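You operate a simulated robot arm through the tools that you are given. There is no shell and no other tool. Be economical: measure what you need, move in short steps, check, and stop when the job is done.

You are at the controls of a simulated robot arm. One attempt, no reset.

Task
Squeeze the fruit half of the colour on the recipe card into the white cup.
Fine: lay it in the juicer's white drawer, shut the drawer, then hold the black lever down.

It is judged by the outcome, as a careful person would: the job done as asked, and still so three seconds after it is handed in. It fails if anything else is knocked over, pushed out of place, dropped, spilled or broken.

Robot
A 7-joint arm with a two-finger parallel gripper, fixed in place. Base frame: the origin is at the foot of the arm, x ahead of it, y to its left, z up; the work surface is at about z = 0.92. Readings come in m, rad, newtons and seconds.
With the tool pointing down near the work surface it reaches from about 0.24 to 0.68 m from the base axis. Its first joint turns from -1.152 to 1.152 rad. Payload 2.4 kg.
The TCP is the grasp point between the finger pads, 0.03 m short of the fingertips. In the tool frame z runs along the fingers and y along their closing line. Largest opening 0.094 m; finger width 0.028, thickness 0.01; the body of the gripper, 0.05 by 0.096 m, starts 0.055 m behind the TCP.
Orientation is that of the tool frame in the base frame, as a unit quaternion [x, y, z, w]. With the fingers straight down and closing along the base's y, the tool's x points along the base's -x, its y along +y and its z along -z.

Tools
- The arm moves only by the tool step_arm. Its argument "deltas" is a list of rows, each an object (a shift or turn left out is 0, a gripper value left out holds the last) with "slide": the shift along the tool's x, y, z in units of 250 mm (1.0 is 250 mm), a list of three; "angular": the turn, a rotation vector about the tool's x, y, z in units of 60 degrees (1.0 is 60 degrees), a list of three; "jaw": the finger opening in m, from 0 to 0.094. In form: [{"slide": [tx, ty, tz], "angular": [rx, ry, rz], "jaw": jaw}, ...]. A call has 1 to 12 rows; each row is the pose to reach, as a shift and turn from the pose commanded when the call began, along the tool's axes at that moment. A call with a number of a shift or a turn outside -1 to 1 is refused whole. A row lasts 0.2 s, in which the tool goes at most 0.05 m and 0.15 rad; a call with a longer step from one row to the next is refused whole, and so is a gripper value outside its range. Where a pose cannot be reached the arm comes as near as it can. A force on the tool above 60 N (or 10 N above the force at the start of the call, whichever is more), or a blocked arm, ends the call early, and 0.2 s more pass. Each finger travels about 0.153 m/s and halts on what it meets, pressing with about 36 N; the grip force reading is that of the motor and also rises with nothing between the fingers. The clock runs only during rows and for 0.2 s after the last one: add rows that repeat a pose to give the fingers time. It gives the time, the measured TCP pose, the force on the tool (base axes), the opening and the grip force at its end, in the units of the frame above (readings bear some noise), and new pictures: "views" is both (left out), scene, wrist or none.
- Cameras (640 x 400 px; columns grow to the right, rows downward): "scene" is fixed at [0.0631, 0.4844, 1.4566]; the picture's right is [-0.60, -0.80, 0.00], its down [-0.38, 0.29, -0.88] and it looks along [0.70, -0.53, -0.47] (base axes); focal length 223 px, centre (320, 200). "wrist" rides on the gripper at [0.076, 0.014, -0.102] in the tool frame; the picture's right is [-0.18, 0.98, 0.00], its down [-0.75, -0.14, -0.64] and it looks along [-0.63, -0.12, 0.77] (tool axes); focal length 243 px, centre (320, 200).
- point_at(camera, pixels): for up to 12 pixels [column, row] of the newest picture of that camera ("zoom" is the newest enlarged one), the place [x, y, z] in the base frame of the surface seen there, good to about 0.003 m, but the place of the scene camera against the robot may be out by one fixed shift of up to 0.012 m in any direction. No time passes.
- close_up(camera, box): a new picture of the part [left, top, right, bottom] of that camera's present view, enlarged. No time passes.
- hand_in(): hands the job in; it is judged then, once.

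Go step by step. Measure first, check grasps and placings, and put right what went wrong. The budget is 80 turns and 170 pictures, counting those below and the enlarged ones. Unless the task says otherwise, let go and move clear before handing in, and close with one line.

The tools are called after ">>>" as name(argument=value, ...) on one line, values as JSON. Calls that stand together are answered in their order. step_arm: Moves the arm, as the interface text tells. Its arguments: {"type":"object","properties":{"deltas":{"type":"array"},"views":{"type":"string","enum":["both","scene","wrist","none"]}},"required":["deltas"]} The other tools are called the same way: point_at (camera, pixels) gives the place of the surface under pixels of a picture; close_up (camera, box) takes an enlarged picture of a part of a camera's view; hand_in () hands the job in.

At the start:

```text
time_s: 0.0
tcp_pos: [0.3547, 0.1599, 1.317]
orientation: [0.001, 1.0, 0.001, 0.0]
wrist_force: [1.0, -0.2, 0.3]
opening: 0.0938
finger_force: 0.1
```

scene: 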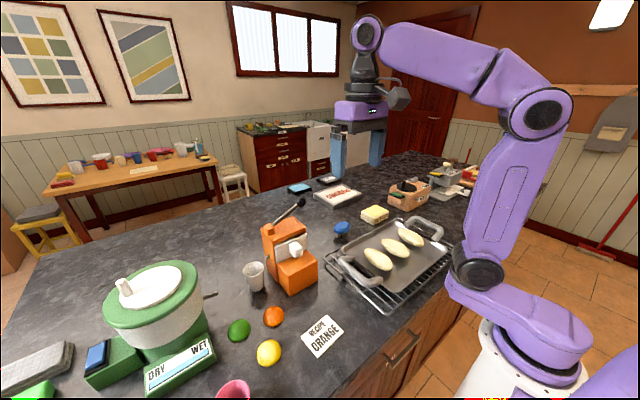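
wrist: 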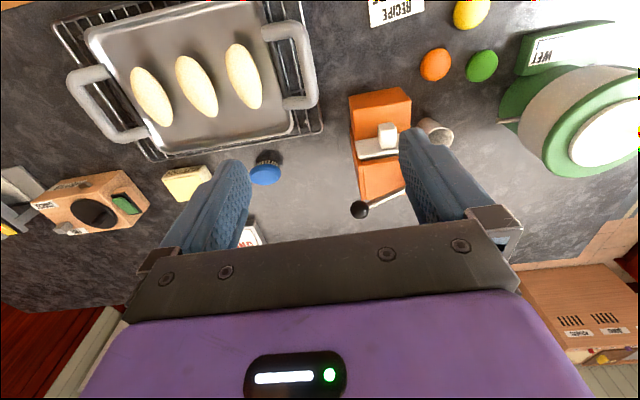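

The card at scene (322,337) reads RECIPE ORANGE, and the orange half is at (274,316). The juicer is the orange machine at (288,258), with the cup at (255,276). I'll enlarge these areas before measuring.

>>> close_up(camera="scene", box=[220, 180, 360, 370])

>>> close_up(camera="wrist", box=[320, 0, 520, 230])

>>> point_at(camera="wrist", pixels=[[435, 64], [482, 65], [387, 136], [376, 148], [360, 209], [380, 105], [380, 180], [435, 130], [440, 90], [352, 100], [410, 92], [362, 198]])

>>> point_at(camera="scene", pixels=[[274, 316], [292, 250], [300, 203], [275, 217], [254, 268], [275, 232], [300, 255], [290, 285], [316, 275], [262, 250], [295, 257], [305, 245]])

```text
2.11 times, centred on (290, 275) of scene
```

zoom: 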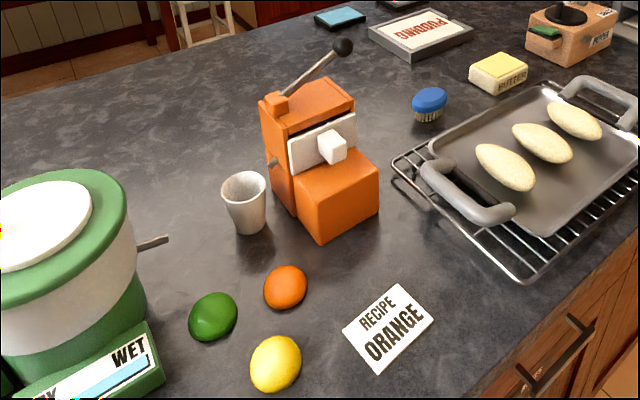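

```text
1.74 times, centred on (420, 115) of wrist
```

zoom: 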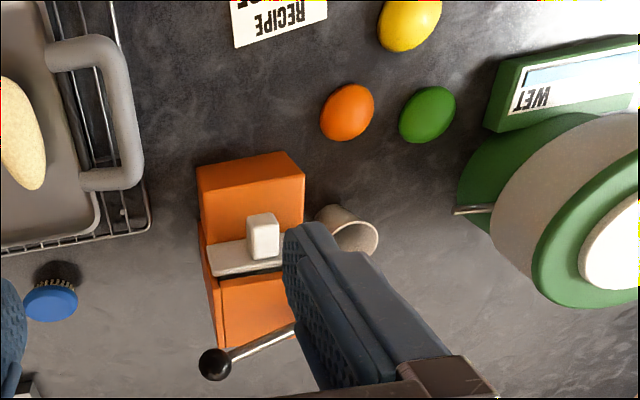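

```text
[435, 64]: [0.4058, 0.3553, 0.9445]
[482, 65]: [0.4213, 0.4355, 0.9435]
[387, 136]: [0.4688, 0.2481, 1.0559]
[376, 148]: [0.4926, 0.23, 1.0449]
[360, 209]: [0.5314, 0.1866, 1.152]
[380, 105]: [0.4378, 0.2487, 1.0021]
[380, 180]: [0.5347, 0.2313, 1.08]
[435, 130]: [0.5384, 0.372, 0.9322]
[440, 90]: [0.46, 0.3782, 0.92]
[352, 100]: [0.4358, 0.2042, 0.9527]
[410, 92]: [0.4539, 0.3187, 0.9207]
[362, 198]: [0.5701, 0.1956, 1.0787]
```

```text
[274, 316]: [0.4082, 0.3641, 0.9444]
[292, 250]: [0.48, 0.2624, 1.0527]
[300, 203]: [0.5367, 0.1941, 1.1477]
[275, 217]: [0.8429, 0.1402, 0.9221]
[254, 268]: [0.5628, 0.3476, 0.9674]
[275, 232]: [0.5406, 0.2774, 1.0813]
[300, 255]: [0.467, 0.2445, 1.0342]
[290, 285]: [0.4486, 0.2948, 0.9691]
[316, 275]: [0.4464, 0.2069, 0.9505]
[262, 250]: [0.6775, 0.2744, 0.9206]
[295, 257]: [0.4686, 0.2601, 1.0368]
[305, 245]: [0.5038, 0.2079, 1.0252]
```

The orange half's centre is near (0.41, 0.355), by the wrist view. The drawer's white knob is at about (0.469, 0.248, 1.05) and the lever knob at about (0.531, 0.187, 1.15). I'll move in front of the juicer for a better look at the drawer, spout and cup.

>>> step_arm(deltas=[{"slide": [0.03, 0.12, 0.05]}, {"slide": [0.07, 0.24, 0.12]}, {"slide": [0.1, 0.36, 0.2]}, {"slide": [0.14, 0.42, 0.28]}, {"slide": [0.14, 0.42, 0.28]}])

```text
time_s: 1.2
tcp_pos: [0.3201, 0.2644, 1.2457]
orientation: [0.0, 1.0, 0.0, -0.001]
wrist_force: [-0.1, 0.6, -0.3]
opening: 0.094
finger_force: 0.1
```

scene: 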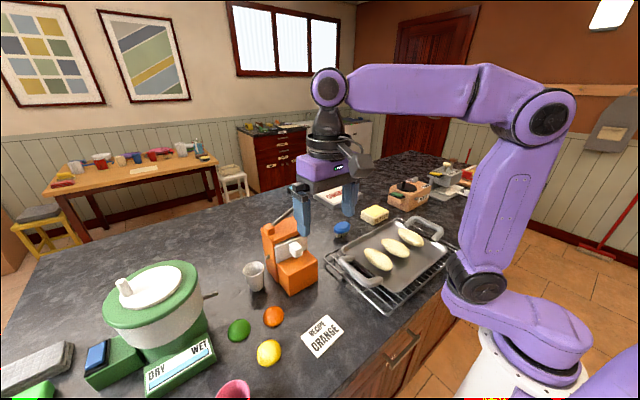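
wrist: 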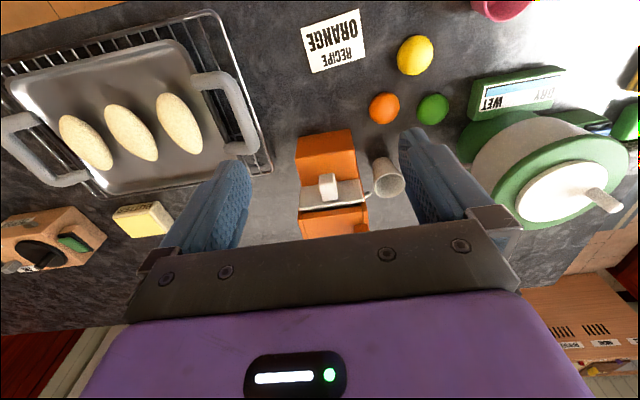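

>>> close_up(camera="wrist", box=[280, 80, 440, 240])

>>> close_up(camera="scene", box=[235, 190, 335, 300])

>>> point_at(camera="wrist", pixels=[[328, 178], [330, 196], [310, 195], [355, 190], [325, 145], [299, 170], [355, 168], [335, 215], [388, 180], [376, 165], [384, 108], [398, 188]])

```text
2.50 times, centred on (360, 160) of wrist
```

zoom: 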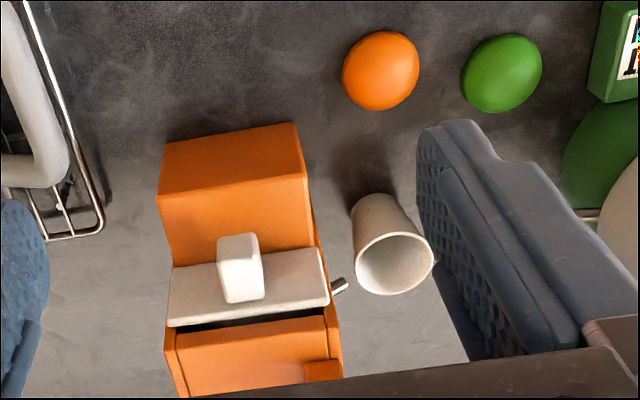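

```text
3.64 times, centred on (285, 245) of scene
```

zoom: 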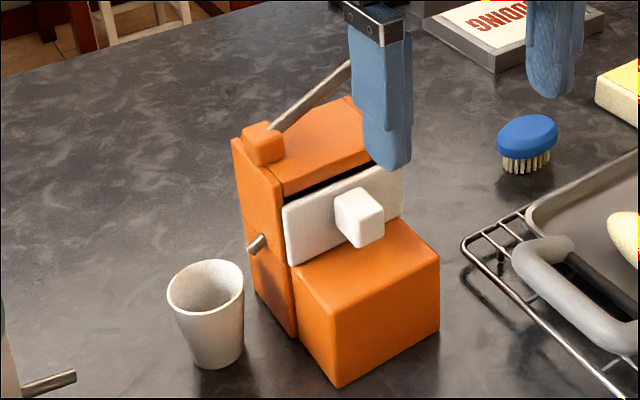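

```text
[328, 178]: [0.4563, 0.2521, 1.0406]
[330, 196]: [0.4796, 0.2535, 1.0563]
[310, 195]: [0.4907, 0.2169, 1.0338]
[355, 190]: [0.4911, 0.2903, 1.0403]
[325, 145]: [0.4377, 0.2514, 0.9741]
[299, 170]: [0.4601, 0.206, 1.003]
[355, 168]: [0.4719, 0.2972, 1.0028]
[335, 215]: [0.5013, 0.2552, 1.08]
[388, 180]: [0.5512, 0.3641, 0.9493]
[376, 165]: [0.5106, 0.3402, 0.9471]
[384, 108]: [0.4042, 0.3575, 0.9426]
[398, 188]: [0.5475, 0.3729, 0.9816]
```

The drawer is closed, and the spout is a small grey pipe on the +y side (wrist zoom (340,287)). The cup looks off to the side of the spout, so I'll measure that and the drawer's yaw.

>>> close_up(camera="wrist", box=[290, 120, 410, 240])

>>> close_up(camera="scene", box=[235, 220, 325, 300])

>>> point_at(camera="zoom", pixels=[[178, 173], [170, 178], [215, 130], [335, 70], [260, 225], [370, 150], [30, 200], [120, 205], [75, 190], [265, 110], [60, 290], [320, 240]])

```text
3.33 times, centred on (350, 180) of wrist
```

zoom: 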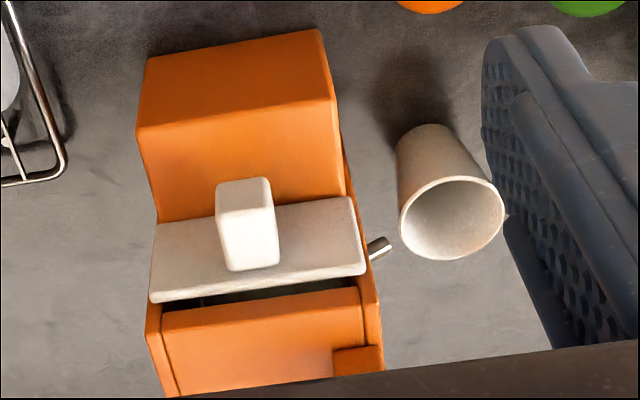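

```text
5.00 times, centred on (280, 260) of scene
```

zoom: 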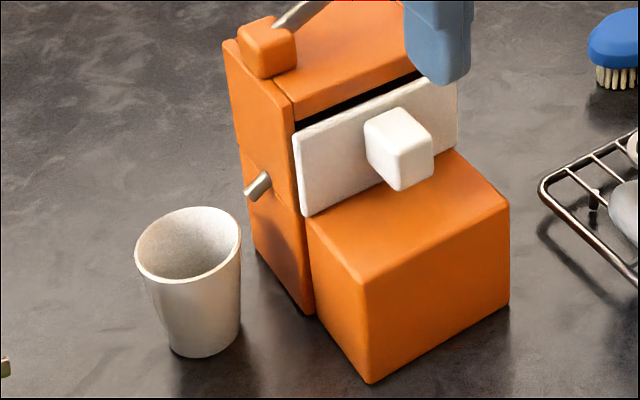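

```text
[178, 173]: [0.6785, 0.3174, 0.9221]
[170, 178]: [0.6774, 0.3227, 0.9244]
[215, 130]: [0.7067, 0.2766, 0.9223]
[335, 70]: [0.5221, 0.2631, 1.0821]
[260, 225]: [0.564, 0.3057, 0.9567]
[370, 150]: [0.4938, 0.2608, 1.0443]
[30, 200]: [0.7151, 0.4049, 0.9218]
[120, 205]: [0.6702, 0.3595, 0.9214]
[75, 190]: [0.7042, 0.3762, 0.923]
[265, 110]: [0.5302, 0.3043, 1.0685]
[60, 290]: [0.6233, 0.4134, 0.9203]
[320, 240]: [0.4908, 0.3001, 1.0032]
```

>>> point_at(camera="zoom", pixels=[[252, 193], [264, 180], [137, 245], [239, 240], [195, 209], [185, 282], [385, 125], [400, 165], [320, 190], [445, 120], [380, 280], [440, 260]])

>>> close_up(camera="wrist", box=[290, 120, 410, 240])

```text
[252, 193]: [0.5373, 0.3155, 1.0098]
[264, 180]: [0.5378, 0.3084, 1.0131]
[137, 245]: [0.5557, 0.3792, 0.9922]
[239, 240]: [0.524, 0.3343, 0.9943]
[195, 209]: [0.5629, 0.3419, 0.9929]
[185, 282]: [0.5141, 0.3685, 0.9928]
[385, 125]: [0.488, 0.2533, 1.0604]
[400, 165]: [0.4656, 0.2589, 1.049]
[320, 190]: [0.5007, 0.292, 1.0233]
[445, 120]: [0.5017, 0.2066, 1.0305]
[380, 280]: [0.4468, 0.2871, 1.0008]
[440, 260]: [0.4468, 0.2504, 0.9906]
```

```text
3.33 times, centred on (350, 180) of wrist
```

zoom: 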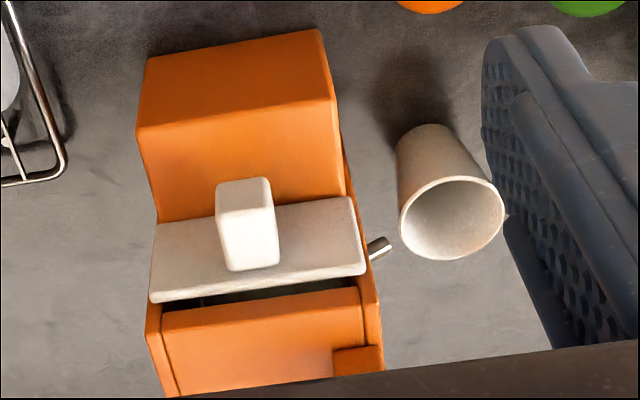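

The drawer faces -x and is square to the base. The spout tip is at about y=0.3175 and the cup rim only begins at about y=0.330, so the cup must come roughly 2.5 cm closer. First I'll open the drawer, starting by hovering above its knob.

>>> step_arm(deltas=[{"slide": [-0.15, -0.012, 0.05], "jaw": 0.06}, {"slide": [-0.3, -0.024, 0.1]}, {"slide": [-0.45, -0.036, 0.2]}, {"slide": [-0.6, -0.048, 0.3]}, {"slide": [-0.6, -0.048, 0.38]}, {"slide": [-0.6, -0.048, 0.38]}])

>>> close_up(camera="scene", box=[235, 180, 335, 290])

```text
time_s: 2.6
tcp_pos: [0.4714, 0.2526, 1.1522]
orientation: [-0.001, 1.0, 0.001, -0.001]
wrist_force: [0.4, -0.3, -0.3]
opening: 0.06
finger_force: 0.0
```

scene: 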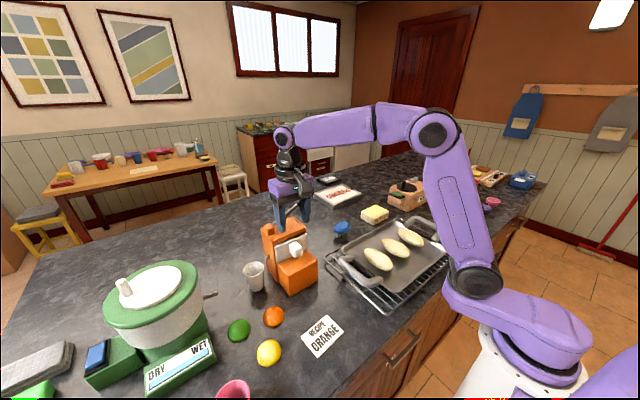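
wrist: 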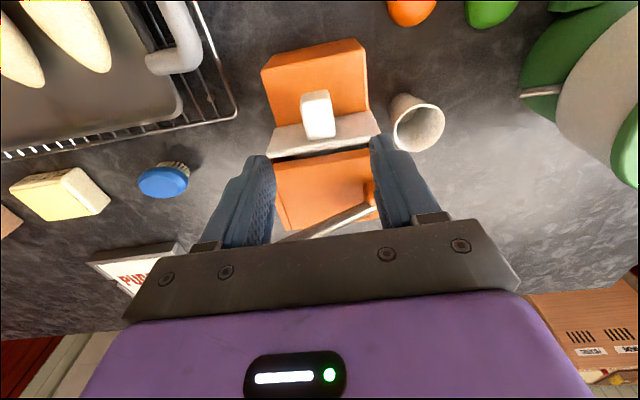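

```text
3.64 times, centred on (285, 235) of scene
```

zoom: 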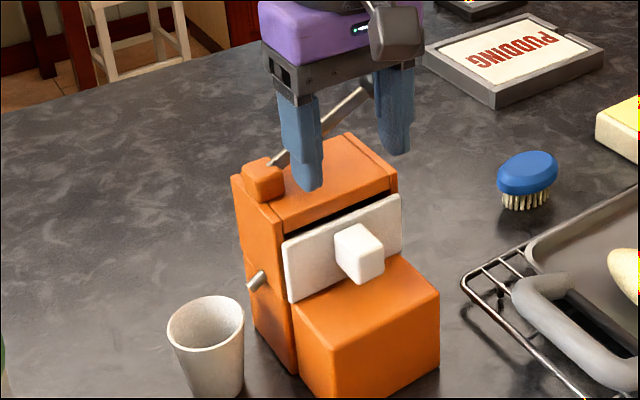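

The gripper hovers above the juicer with the fingertips at about z=1.12. I'll re-measure the knob at wrist (318,115) and the panel from this closer view.

>>> point_at(camera="wrist", pixels=[[315, 100], [318, 125], [318, 134], [303, 115], [332, 115], [285, 140], [370, 128], [412, 105], [443, 115], [394, 118], [418, 150], [375, 200]])

>>> close_up(camera="wrist", box=[250, 30, 450, 230])

```text
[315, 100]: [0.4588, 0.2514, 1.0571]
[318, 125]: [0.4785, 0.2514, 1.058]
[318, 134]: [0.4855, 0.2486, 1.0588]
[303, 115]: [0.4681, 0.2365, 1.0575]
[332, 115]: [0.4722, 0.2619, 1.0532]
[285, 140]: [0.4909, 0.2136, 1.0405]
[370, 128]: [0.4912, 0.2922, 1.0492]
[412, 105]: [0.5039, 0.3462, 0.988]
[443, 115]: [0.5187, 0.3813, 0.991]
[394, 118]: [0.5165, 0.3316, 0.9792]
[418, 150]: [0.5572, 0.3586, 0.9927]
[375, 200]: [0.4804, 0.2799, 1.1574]
```

```text
2.00 times, centred on (350, 130) of wrist
```

zoom: 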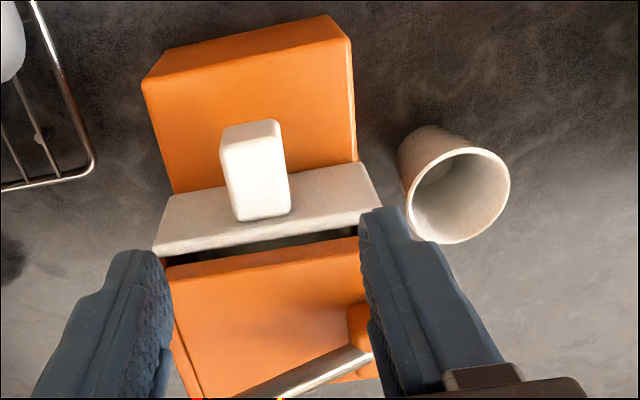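

The knob spans x 0.457–0.487 with its centre at y≈0.2495 and top at z=1.058. I'll descend to z≈1.047 and close on it.

>>> step_arm(deltas=[{"slide": [0.01, -0.012, 0.14]}, {"slide": [0.01, -0.012, 0.28]}, {"slide": [0.01, -0.012, 0.42]}, {"slide": [0.01, -0.012, 0.42]}, {"slide": [0.01, -0.012, 0.42], "jaw": 0.01}, {"slide": [0.01, -0.012, 0.42], "jaw": 0.01}, {"slide": [0.01, -0.012, 0.42], "jaw": 0.01}])

>>> close_up(camera="scene", box=[235, 180, 335, 290])

```text
time_s: 4.2
tcp_pos: [0.4688, 0.2506, 1.0466]
orientation: [-0.001, 1.0, 0.0, 0.0]
wrist_force: [0.1, 9.7, -8.0]
opening: 0.0303
finger_force: 45.0
```

scene: 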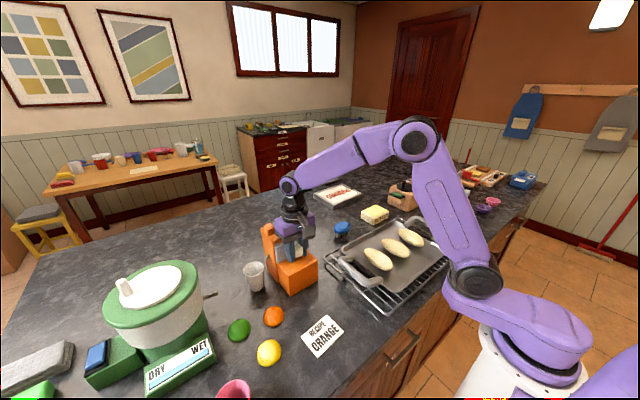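
wrist: 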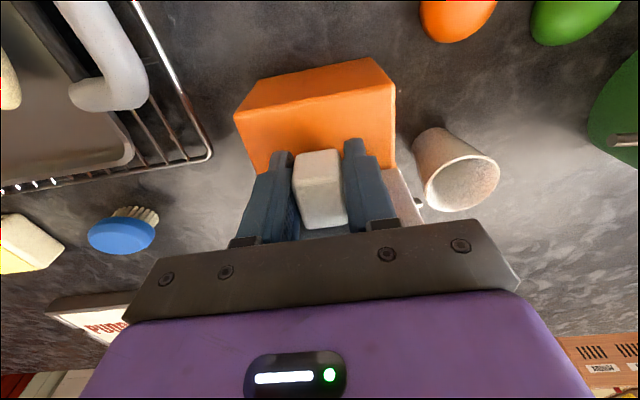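

```text
3.64 times, centred on (285, 235) of scene
```

zoom: 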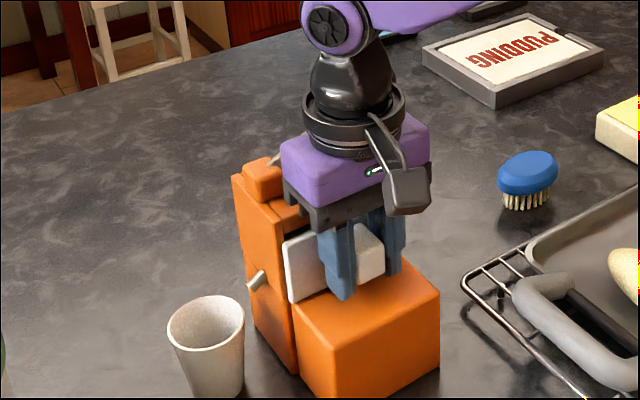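

The knob is held, with the opening at 0.030. I'll pull toward -x in small steps.

>>> step_arm(deltas=[{"slide": [0.06, 0, 0]}, {"slide": [0.12, 0, 0]}, {"slide": [0.18, 0, 0]}, {"slide": [0.24, 0, 0]}, {"slide": [0.24, 0, 0]}])

>>> close_up(camera="scene", box=[235, 180, 335, 290])

```text
time_s: 5.4
tcp_pos: [0.4073, 0.25, 1.0472]
orientation: [-0.001, 1.0, 0.0, 0.0]
wrist_force: [-0.7, 12.4, 1.2]
opening: 0.0301
finger_force: 45.2
```

scene: 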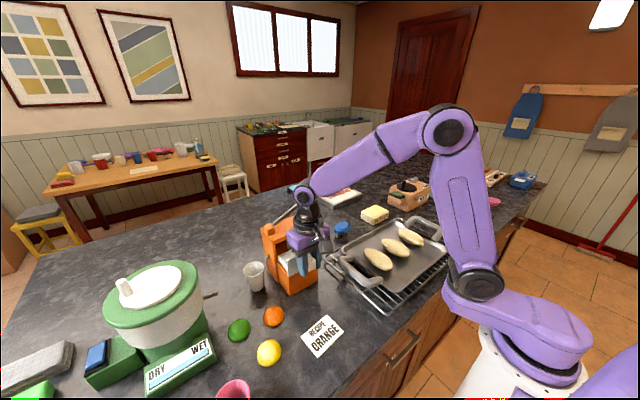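
wrist: 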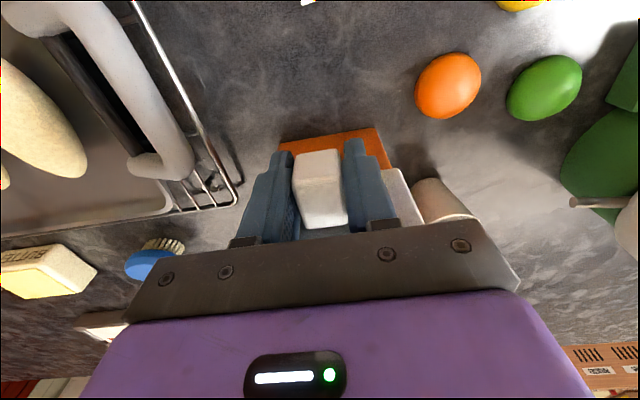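

```text
3.64 times, centred on (285, 235) of scene
```

zoom: 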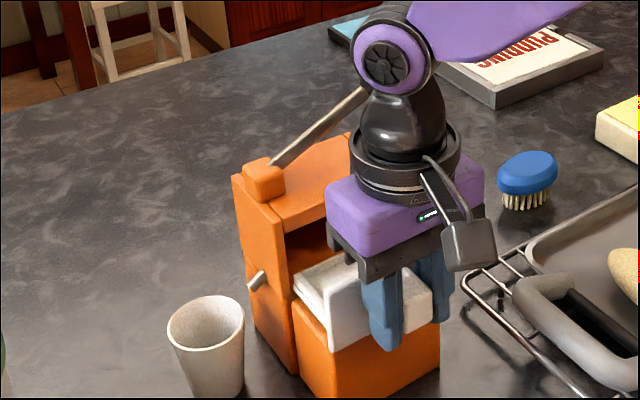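

The drawer has slid 6 cm freely and the juicer has not moved. I'll pull a little more, watching the x force.

>>> step_arm(deltas=[{"slide": [0.04, 0, 0]}, {"slide": [0.08, 0, 0]}, {"slide": [0.08, 0, 0]}])

>>> close_up(camera="scene", box=[235, 180, 335, 290])

```text
time_s: 6.2
tcp_pos: [0.3868, 0.2498, 1.0478]
orientation: [0.0, 1.0, 0.0, 0.0]
wrist_force: [0.2, 12.8, -6.3]
opening: 0.0301
finger_force: 44.5
```

scene: 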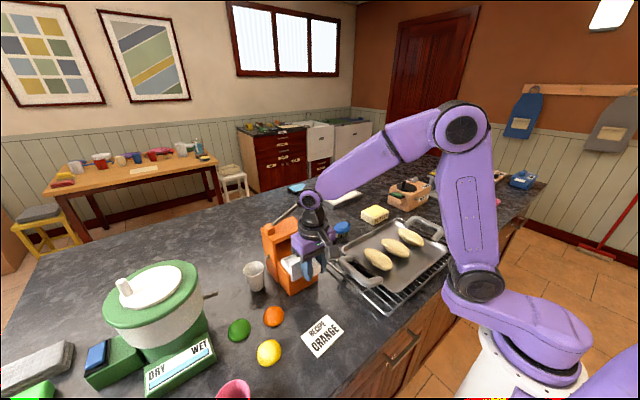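
wrist: 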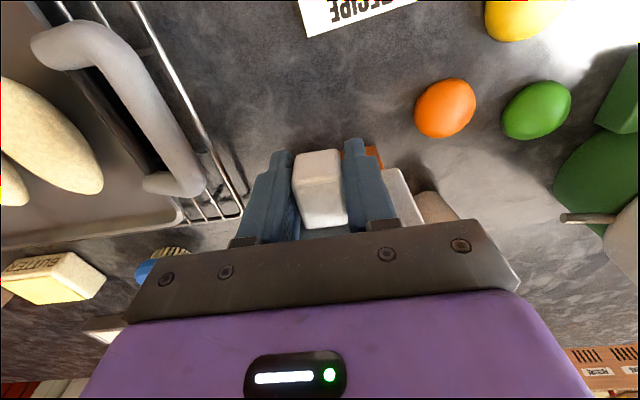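

```text
3.64 times, centred on (285, 235) of scene
```

zoom: 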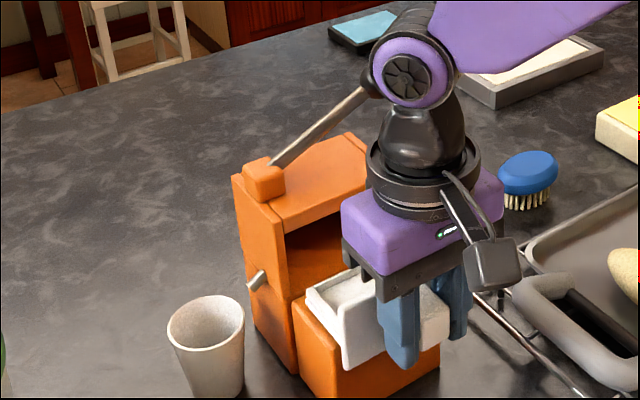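

The drawer is now 8 cm out and its tray is visible. I'll release, rise, and look into it.

>>> step_arm(deltas=[{"slide": [0, 0, 0], "jaw": 0.06}, {"slide": [0, 0, 0]}, {"slide": [0, 0, -0.18]}, {"slide": [0.1, 0, -0.36]}, {"slide": [0.2, 0.1, -0.52]}, {"slide": [0.2, 0.1, -0.52]}])

>>> close_up(camera="scene", box=[235, 200, 335, 310])

```text
refused: row 4 steps farther than a row can; nothing moved
```

```text
3.64 times, centred on (285, 255) of scene
```

zoom: 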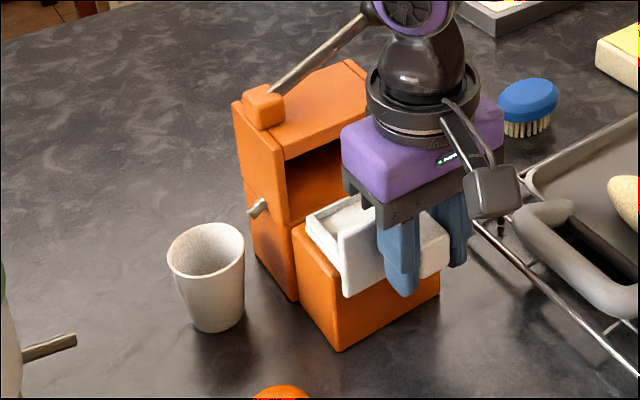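

The call was refused because one row stepped too far and nothing moved, so I'll send it again with smaller steps.

>>> step_arm(deltas=[{"slide": [0, 0, 0], "jaw": 0.06}, {"slide": [0, 0, 0]}, {"slide": [0, 0, -0.18]}, {"slide": [0, 0, -0.36]}, {"slide": [0.1, 0.05, -0.46]}, {"slide": [0.2, 0.1, -0.56]}, {"slide": [0.2, 0.1, -0.56]}])

>>> close_up(camera="scene", box=[235, 200, 335, 310])

>>> close_up(camera="wrist", box=[260, 40, 480, 240])

```text
time_s: 7.8
tcp_pos: [0.3374, 0.2731, 1.1877]
orientation: [0.0, 1.0, 0.0, 0.0]
wrist_force: [-0.6, 0.1, -1.4]
opening: 0.0597
finger_force: 0.1
```

scene: 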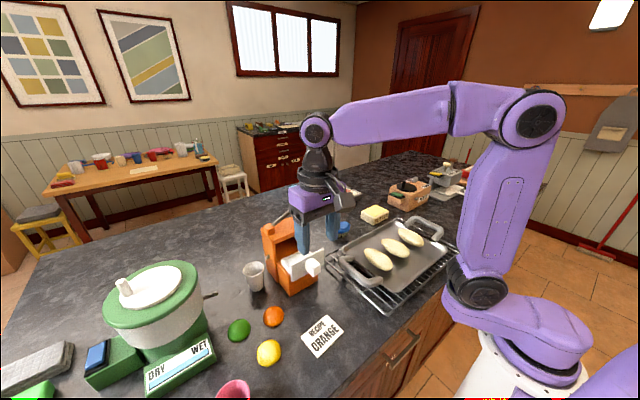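
wrist: 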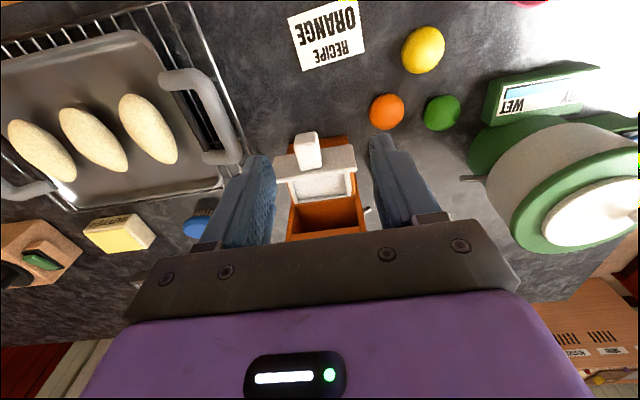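

```text
3.64 times, centred on (285, 255) of scene
```

zoom: 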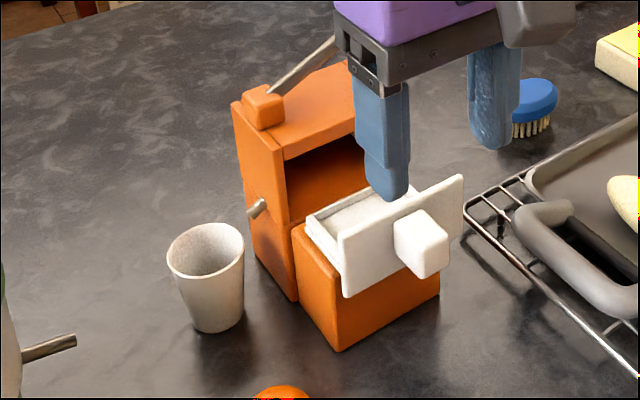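

```text
2.00 times, centred on (370, 140) of wrist
```

zoom: 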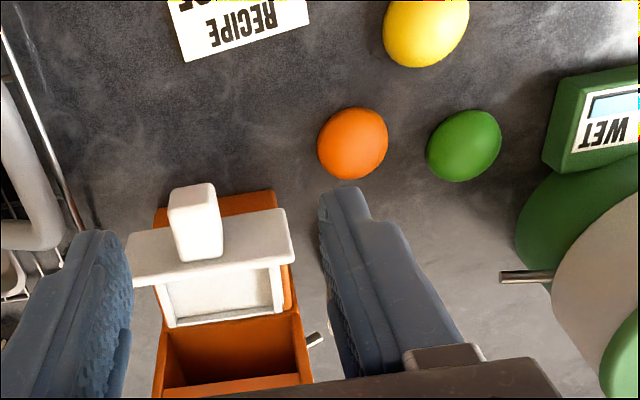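

The whole tray appears exposed in the wrist zoom, at (220,295). I'll measure its interior and the fruit.

>>> point_at(camera="zoom", pixels=[[220, 298], [180, 295], [265, 290], [225, 318], [162, 300], [280, 285], [215, 245], [352, 142], [320, 142], [386, 142], [352, 110], [352, 176]])

>>> point_at(camera="wrist", pixels=[[386, 95], [386, 126], [370, 112], [402, 112], [325, 203], [300, 180], [348, 176], [366, 210]])

>>> close_up(camera="scene", box=[250, 235, 330, 345])

```text
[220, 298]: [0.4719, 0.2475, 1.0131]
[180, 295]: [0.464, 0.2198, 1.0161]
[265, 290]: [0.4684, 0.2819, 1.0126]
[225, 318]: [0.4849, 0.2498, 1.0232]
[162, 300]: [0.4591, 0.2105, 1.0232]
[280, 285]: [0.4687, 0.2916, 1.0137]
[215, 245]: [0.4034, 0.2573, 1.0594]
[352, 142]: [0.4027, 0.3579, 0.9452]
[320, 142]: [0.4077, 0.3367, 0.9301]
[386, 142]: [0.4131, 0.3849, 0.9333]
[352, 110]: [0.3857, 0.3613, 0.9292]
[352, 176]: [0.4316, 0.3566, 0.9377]
```

```text
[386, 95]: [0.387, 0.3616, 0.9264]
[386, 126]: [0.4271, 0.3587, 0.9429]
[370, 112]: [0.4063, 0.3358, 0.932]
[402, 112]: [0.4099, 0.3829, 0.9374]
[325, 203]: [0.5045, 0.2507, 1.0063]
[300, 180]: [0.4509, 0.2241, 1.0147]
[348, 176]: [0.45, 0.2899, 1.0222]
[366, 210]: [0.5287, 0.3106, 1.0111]
```

```text
3.64 times, centred on (290, 290) of scene
```

zoom: 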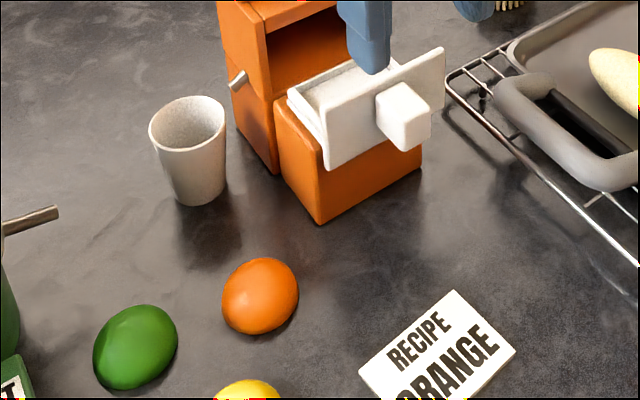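

The orange half is centred near (0.409, 0.359), about 0.047 wide with its top at z≈0.945, dome up. The tray floor is at z=1.013. I'll zoom in on the tray to measure wall height and inner width.

>>> close_up(camera="wrist", box=[270, 120, 380, 230])

```text
3.64 times, centred on (325, 175) of wrist
```

zoom: 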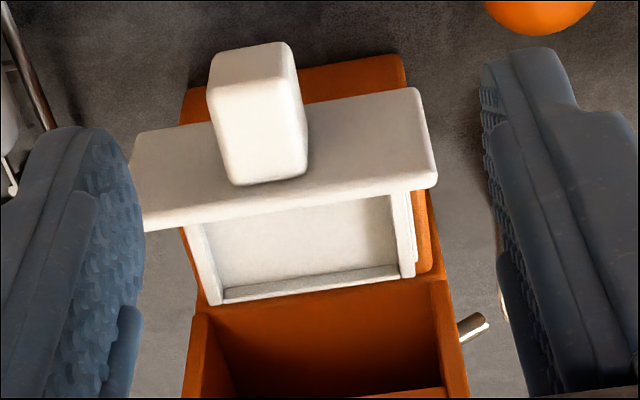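

>>> point_at(camera="zoom", pixels=[[205, 270], [406, 240], [300, 283], [300, 292], [300, 272], [220, 260], [388, 235], [300, 240], [400, 265], [215, 300], [475, 328], [485, 322]])

>>> close_up(camera="wrist", box=[340, 70, 450, 180])

```text
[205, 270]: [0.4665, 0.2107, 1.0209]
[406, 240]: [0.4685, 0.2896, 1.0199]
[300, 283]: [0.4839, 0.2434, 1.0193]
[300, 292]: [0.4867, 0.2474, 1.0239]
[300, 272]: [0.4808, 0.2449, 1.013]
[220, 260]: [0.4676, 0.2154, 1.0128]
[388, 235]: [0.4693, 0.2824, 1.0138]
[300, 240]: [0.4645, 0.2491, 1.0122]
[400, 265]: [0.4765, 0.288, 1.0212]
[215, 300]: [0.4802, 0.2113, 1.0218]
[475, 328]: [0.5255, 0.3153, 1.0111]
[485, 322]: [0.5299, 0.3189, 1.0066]
```

```text
3.64 times, centred on (395, 125) of wrist
```

zoom: 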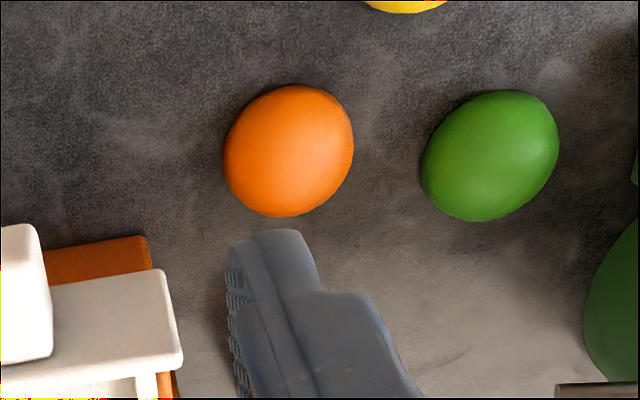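

The tray's inner width is about 0.073 with rim at z≈1.0215 and floor at 1.013. I'll move above the orange half with the jaws at 0.075.

>>> step_arm(deltas=[{"slide": [-0.08, 0.115, 0], "jaw": 0.075}, {"slide": [-0.18, 0.23, 0.05]}, {"slide": [-0.286, 0.344, 0.12]}, {"slide": [-0.286, 0.344, 0.28]}, {"slide": [-0.286, 0.344, 0.44]}, {"slide": [-0.286, 0.344, 0.55]}, {"slide": [-0.286, 0.344, 0.55]}])

>>> close_up(camera="wrist", box=[220, 20, 460, 260])

```text
time_s: 9.4
tcp_pos: [0.4091, 0.361, 1.0494]
orientation: [-0.001, 1.0, 0.0, 0.0]
wrist_force: [0.6, -0.1, -0.1]
opening: 0.0747
finger_force: 0.0
```

scene: 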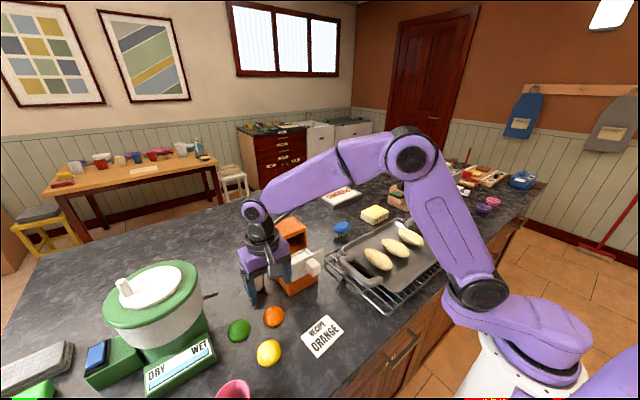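
wrist: 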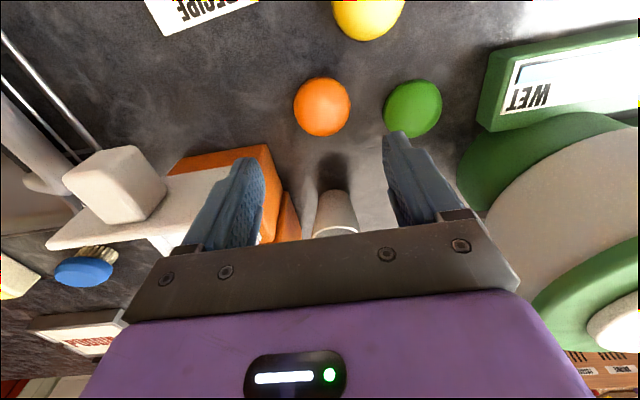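

```text
1.67 times, centred on (340, 140) of wrist
```

zoom: 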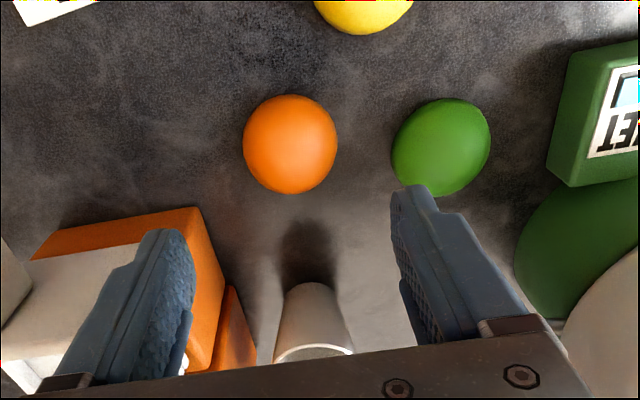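

>>> point_at(camera="wrist", pixels=[[322, 80], [322, 134], [296, 106], [348, 106], [322, 106], [386, 108], [440, 105], [412, 108]])

```text
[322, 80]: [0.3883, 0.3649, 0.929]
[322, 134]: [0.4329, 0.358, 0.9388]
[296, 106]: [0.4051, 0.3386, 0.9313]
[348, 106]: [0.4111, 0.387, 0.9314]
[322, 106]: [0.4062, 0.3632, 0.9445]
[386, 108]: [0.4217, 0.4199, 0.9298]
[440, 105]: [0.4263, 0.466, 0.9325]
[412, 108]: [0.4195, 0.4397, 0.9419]
```

The fruit centre is refined to (0.410, 0.3625), and the lime starts at y≈0.419, so there is clearance. I'll descend to z≈0.956 and grip.

>>> step_arm(deltas=[{"slide": [-0.004, 0.006, 0.13], "jaw": 0.07}, {"slide": [-0.004, 0.006, 0.26]}, {"slide": [-0.004, 0.006, 0.374]}, {"slide": [-0.004, 0.006, 0.374]}, {"slide": [-0.004, 0.006, 0.374], "jaw": 0.035}, {"slide": [-0.004, 0.006, 0.374], "jaw": 0.035}, {"slide": [-0.004, 0.006, 0.374], "jaw": 0.035}])

>>> close_up(camera="wrist", box=[220, 60, 460, 260])

```text
time_s: 11.0
tcp_pos: [0.4108, 0.3629, 0.9557]
orientation: [0.0, 1.0, 0.0, 0.0]
wrist_force: [-1.2, 0.1, 0.5]
opening: 0.0506
finger_force: 35.9
```

scene: 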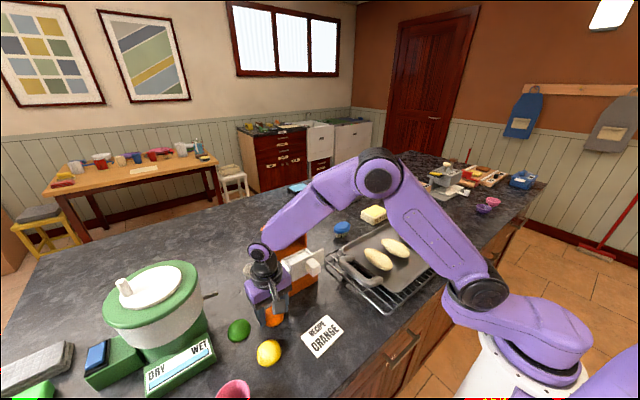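
wrist: 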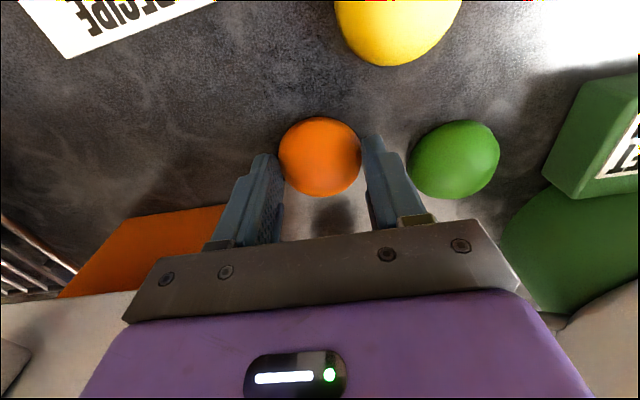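

```text
2.00 times, centred on (340, 160) of wrist
```

zoom: 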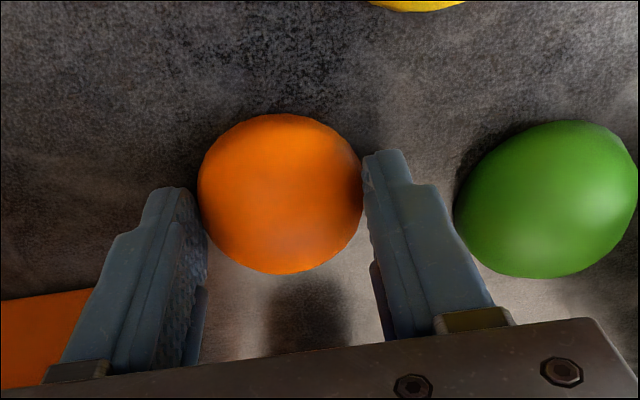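

The fruit is gripped, with the opening at 0.0506 and force at 36 N. I'll lift it straight up slowly.

>>> step_arm(deltas=[{"slide": [0, 0, -0.08]}, {"slide": [0, 0, -0.18]}, {"slide": [0, 0, -0.3]}, {"slide": [0, 0, -0.42]}, {"slide": [0, 0, -0.54]}, {"slide": [0, 0, -0.54]}])

>>> close_up(camera="scene", box=[230, 200, 340, 320])

```text
time_s: 12.4
tcp_pos: [0.4103, 0.3616, 1.0912]
orientation: [0.0, 1.0, 0.0, 0.0]
wrist_force: [0.2, 0.3, -0.4]
opening: 0.0505
finger_force: 36.0
```

scene: 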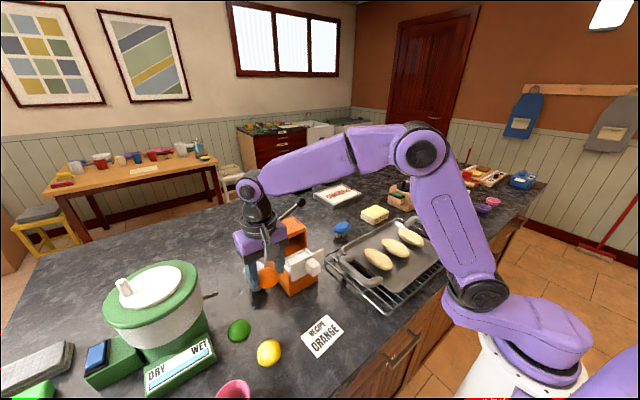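
wrist: 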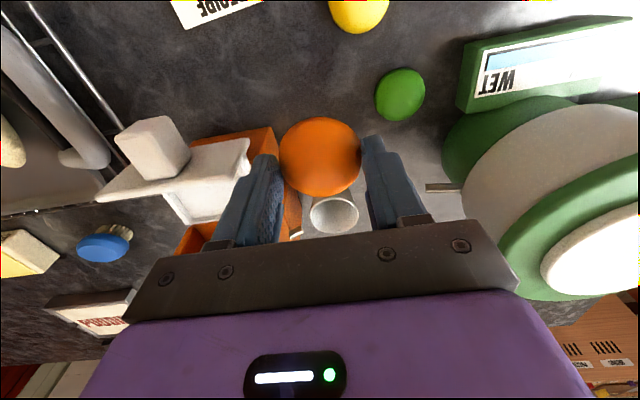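

```text
3.33 times, centred on (285, 260) of scene
```

zoom: 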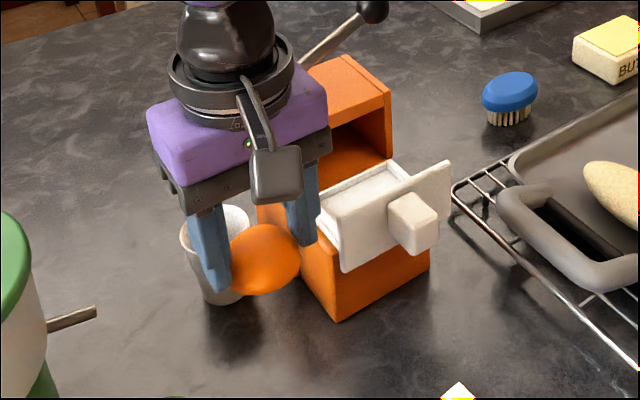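

The fruit is held firmly and the table spot is clear. I'll carry it over the tray at z≈1.12.

>>> step_arm(deltas=[{"slide": [0, -0.02, -0.12]}, {"slide": [-0.03, -0.16, -0.12]}, {"slide": [-0.09, -0.3, -0.12]}, {"slide": [-0.159, -0.446, -0.12]}, {"slide": [-0.159, -0.446, -0.12]}])

>>> close_up(camera="scene", box=[230, 200, 340, 320])

>>> close_up(camera="wrist", box=[220, 60, 460, 260])

```text
time_s: 13.6
tcp_pos: [0.45, 0.2504, 1.1208]
orientation: [0.0, 1.0, 0.0, 0.0]
wrist_force: [-0.2, -0.4, -1.5]
opening: 0.0501
finger_force: 36.5
```

scene: 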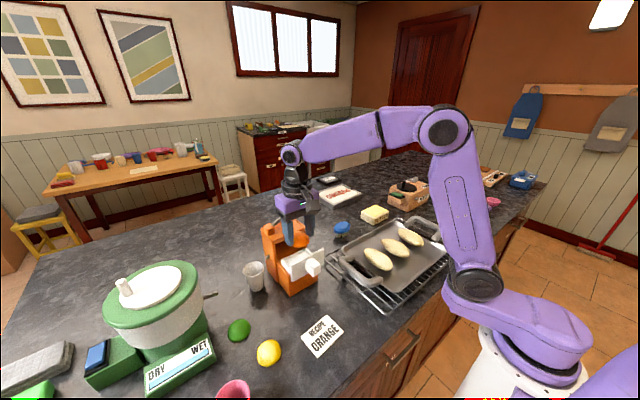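
wrist: 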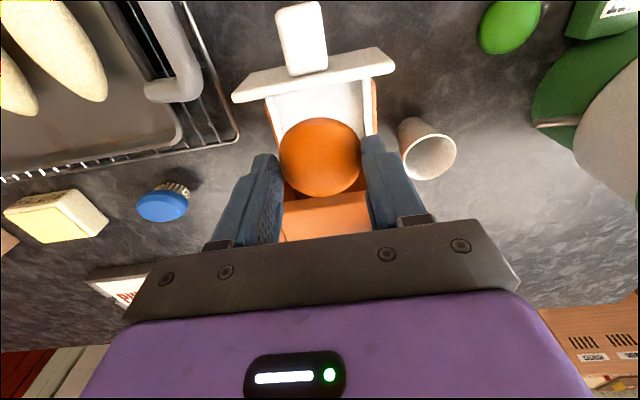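

```text
3.33 times, centred on (285, 260) of scene
```

zoom: 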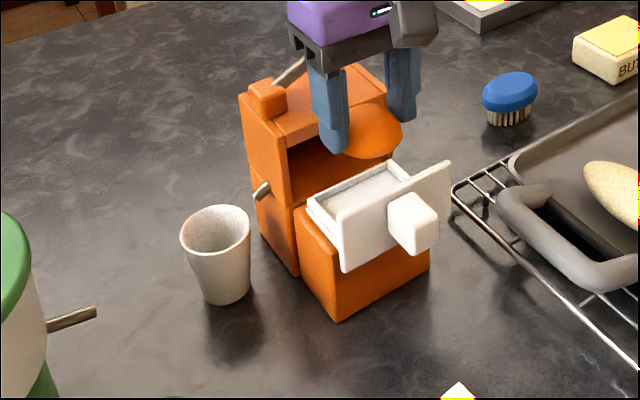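

```text
2.00 times, centred on (340, 160) of wrist
```

zoom: 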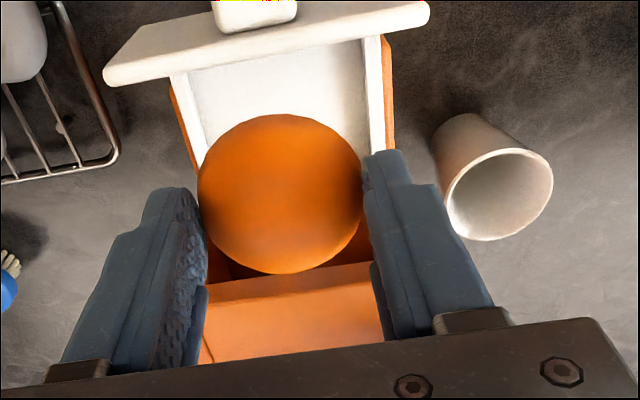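

Before lowering, I'll confirm the tray's rails and panel back edge from this view.

>>> point_at(camera="zoom", pixels=[[188, 110], [374, 90], [270, 62], [270, 54], [280, 90], [205, 115], [358, 90], [280, 190], [280, 272], [199, 190], [361, 190]])

```text
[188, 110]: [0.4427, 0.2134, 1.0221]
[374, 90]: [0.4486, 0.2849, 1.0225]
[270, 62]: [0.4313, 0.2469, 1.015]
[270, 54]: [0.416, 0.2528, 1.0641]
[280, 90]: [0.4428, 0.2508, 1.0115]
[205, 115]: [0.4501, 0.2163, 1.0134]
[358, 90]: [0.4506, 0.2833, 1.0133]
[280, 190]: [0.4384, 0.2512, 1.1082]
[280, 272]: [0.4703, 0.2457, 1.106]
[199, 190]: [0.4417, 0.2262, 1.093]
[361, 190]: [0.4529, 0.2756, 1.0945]
```

Everything lines up: tray centre is about (0.4495, 0.250) and the fruit is at (0.447, 0.251). I'll lower until the fruit is just above the floor, with fingertips above the rim, and release.

>>> step_arm(deltas=[{"slide": [-0.006, -0.002, 0.1]}, {"slide": [-0.006, -0.002, 0.2]}, {"slide": [-0.006, -0.002, 0.265]}, {"slide": [-0.006, -0.002, 0.265]}])

>>> close_up(camera="scene", box=[240, 210, 330, 300])

```text
time_s: 14.6
tcp_pos: [0.4522, 0.2486, 1.0547]
orientation: [0.0, 1.0, 0.0, 0.0]
wrist_force: [-0.7, -0.2, -0.5]
opening: 0.0502
finger_force: 36.1
```

scene: 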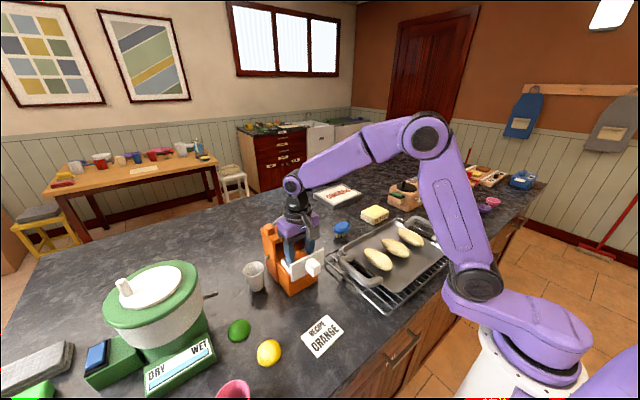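
wrist: 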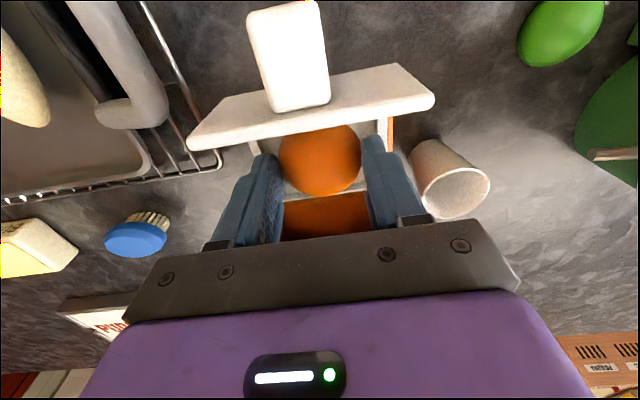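

```text
4.44 times, centred on (285, 255) of scene
```

zoom: 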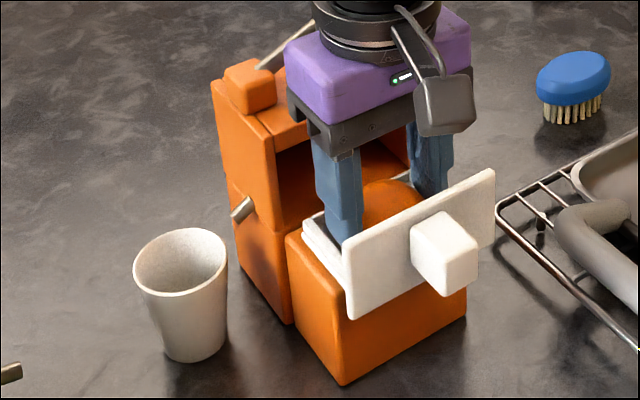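

The fruit sits just inside the tray. I'll open gently, then rise.

>>> step_arm(deltas=[{"slide": [0, 0, 0], "jaw": 0.062}, {"slide": [0, 0, 0], "jaw": 0.065}, {"slide": [0, 0, -0.1]}, {"slide": [0, 0, -0.28]}, {"slide": [0.1, 0, -0.42]}, {"slide": [0.25, 0, -0.5]}, {"slide": [0.4, 0, -0.5]}, {"slide": [0.4, 0, -0.5]}])

>>> close_up(camera="scene", box=[240, 210, 330, 300])

>>> close_up(camera="wrist", box=[240, 100, 420, 260])

```text
time_s: 16.4
tcp_pos: [0.3501, 0.2497, 1.1802]
orientation: [0.0, 1.0, 0.0, 0.001]
wrist_force: [0.7, 0.4, -0.2]
opening: 0.0651
finger_force: 0.1
```

scene: 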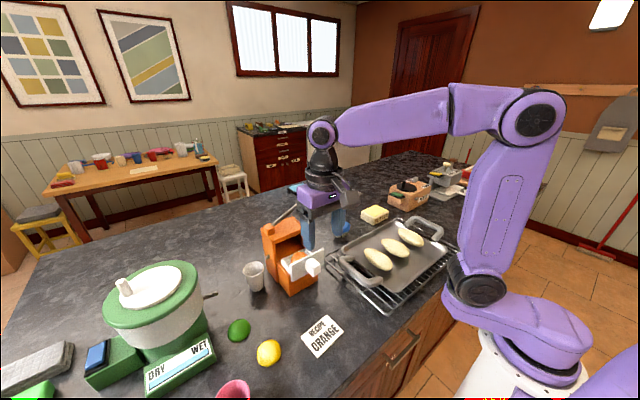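
wrist: 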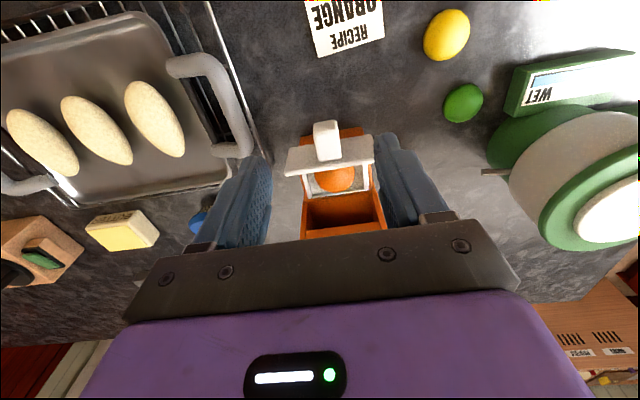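

```text
4.44 times, centred on (285, 255) of scene
```

zoom: 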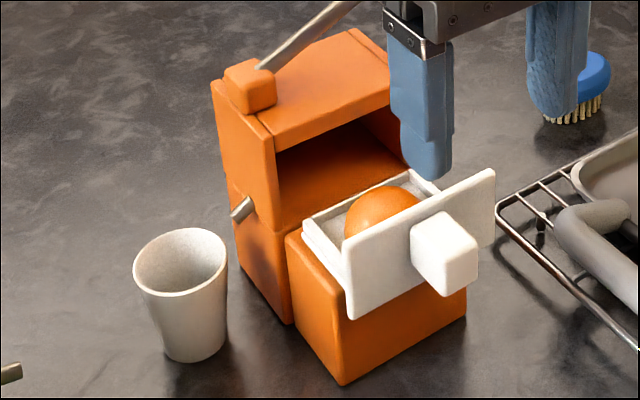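

```text
2.50 times, centred on (330, 180) of wrist
```

zoom: 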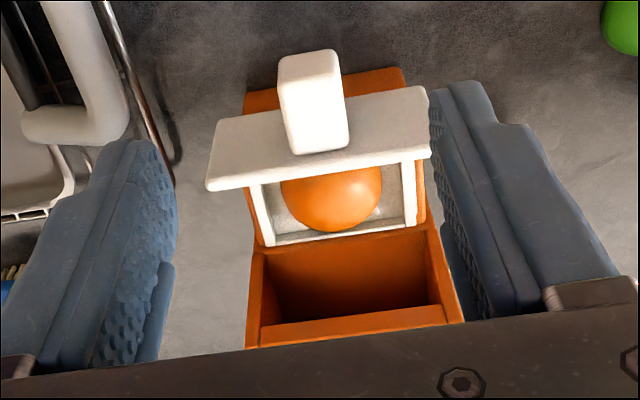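

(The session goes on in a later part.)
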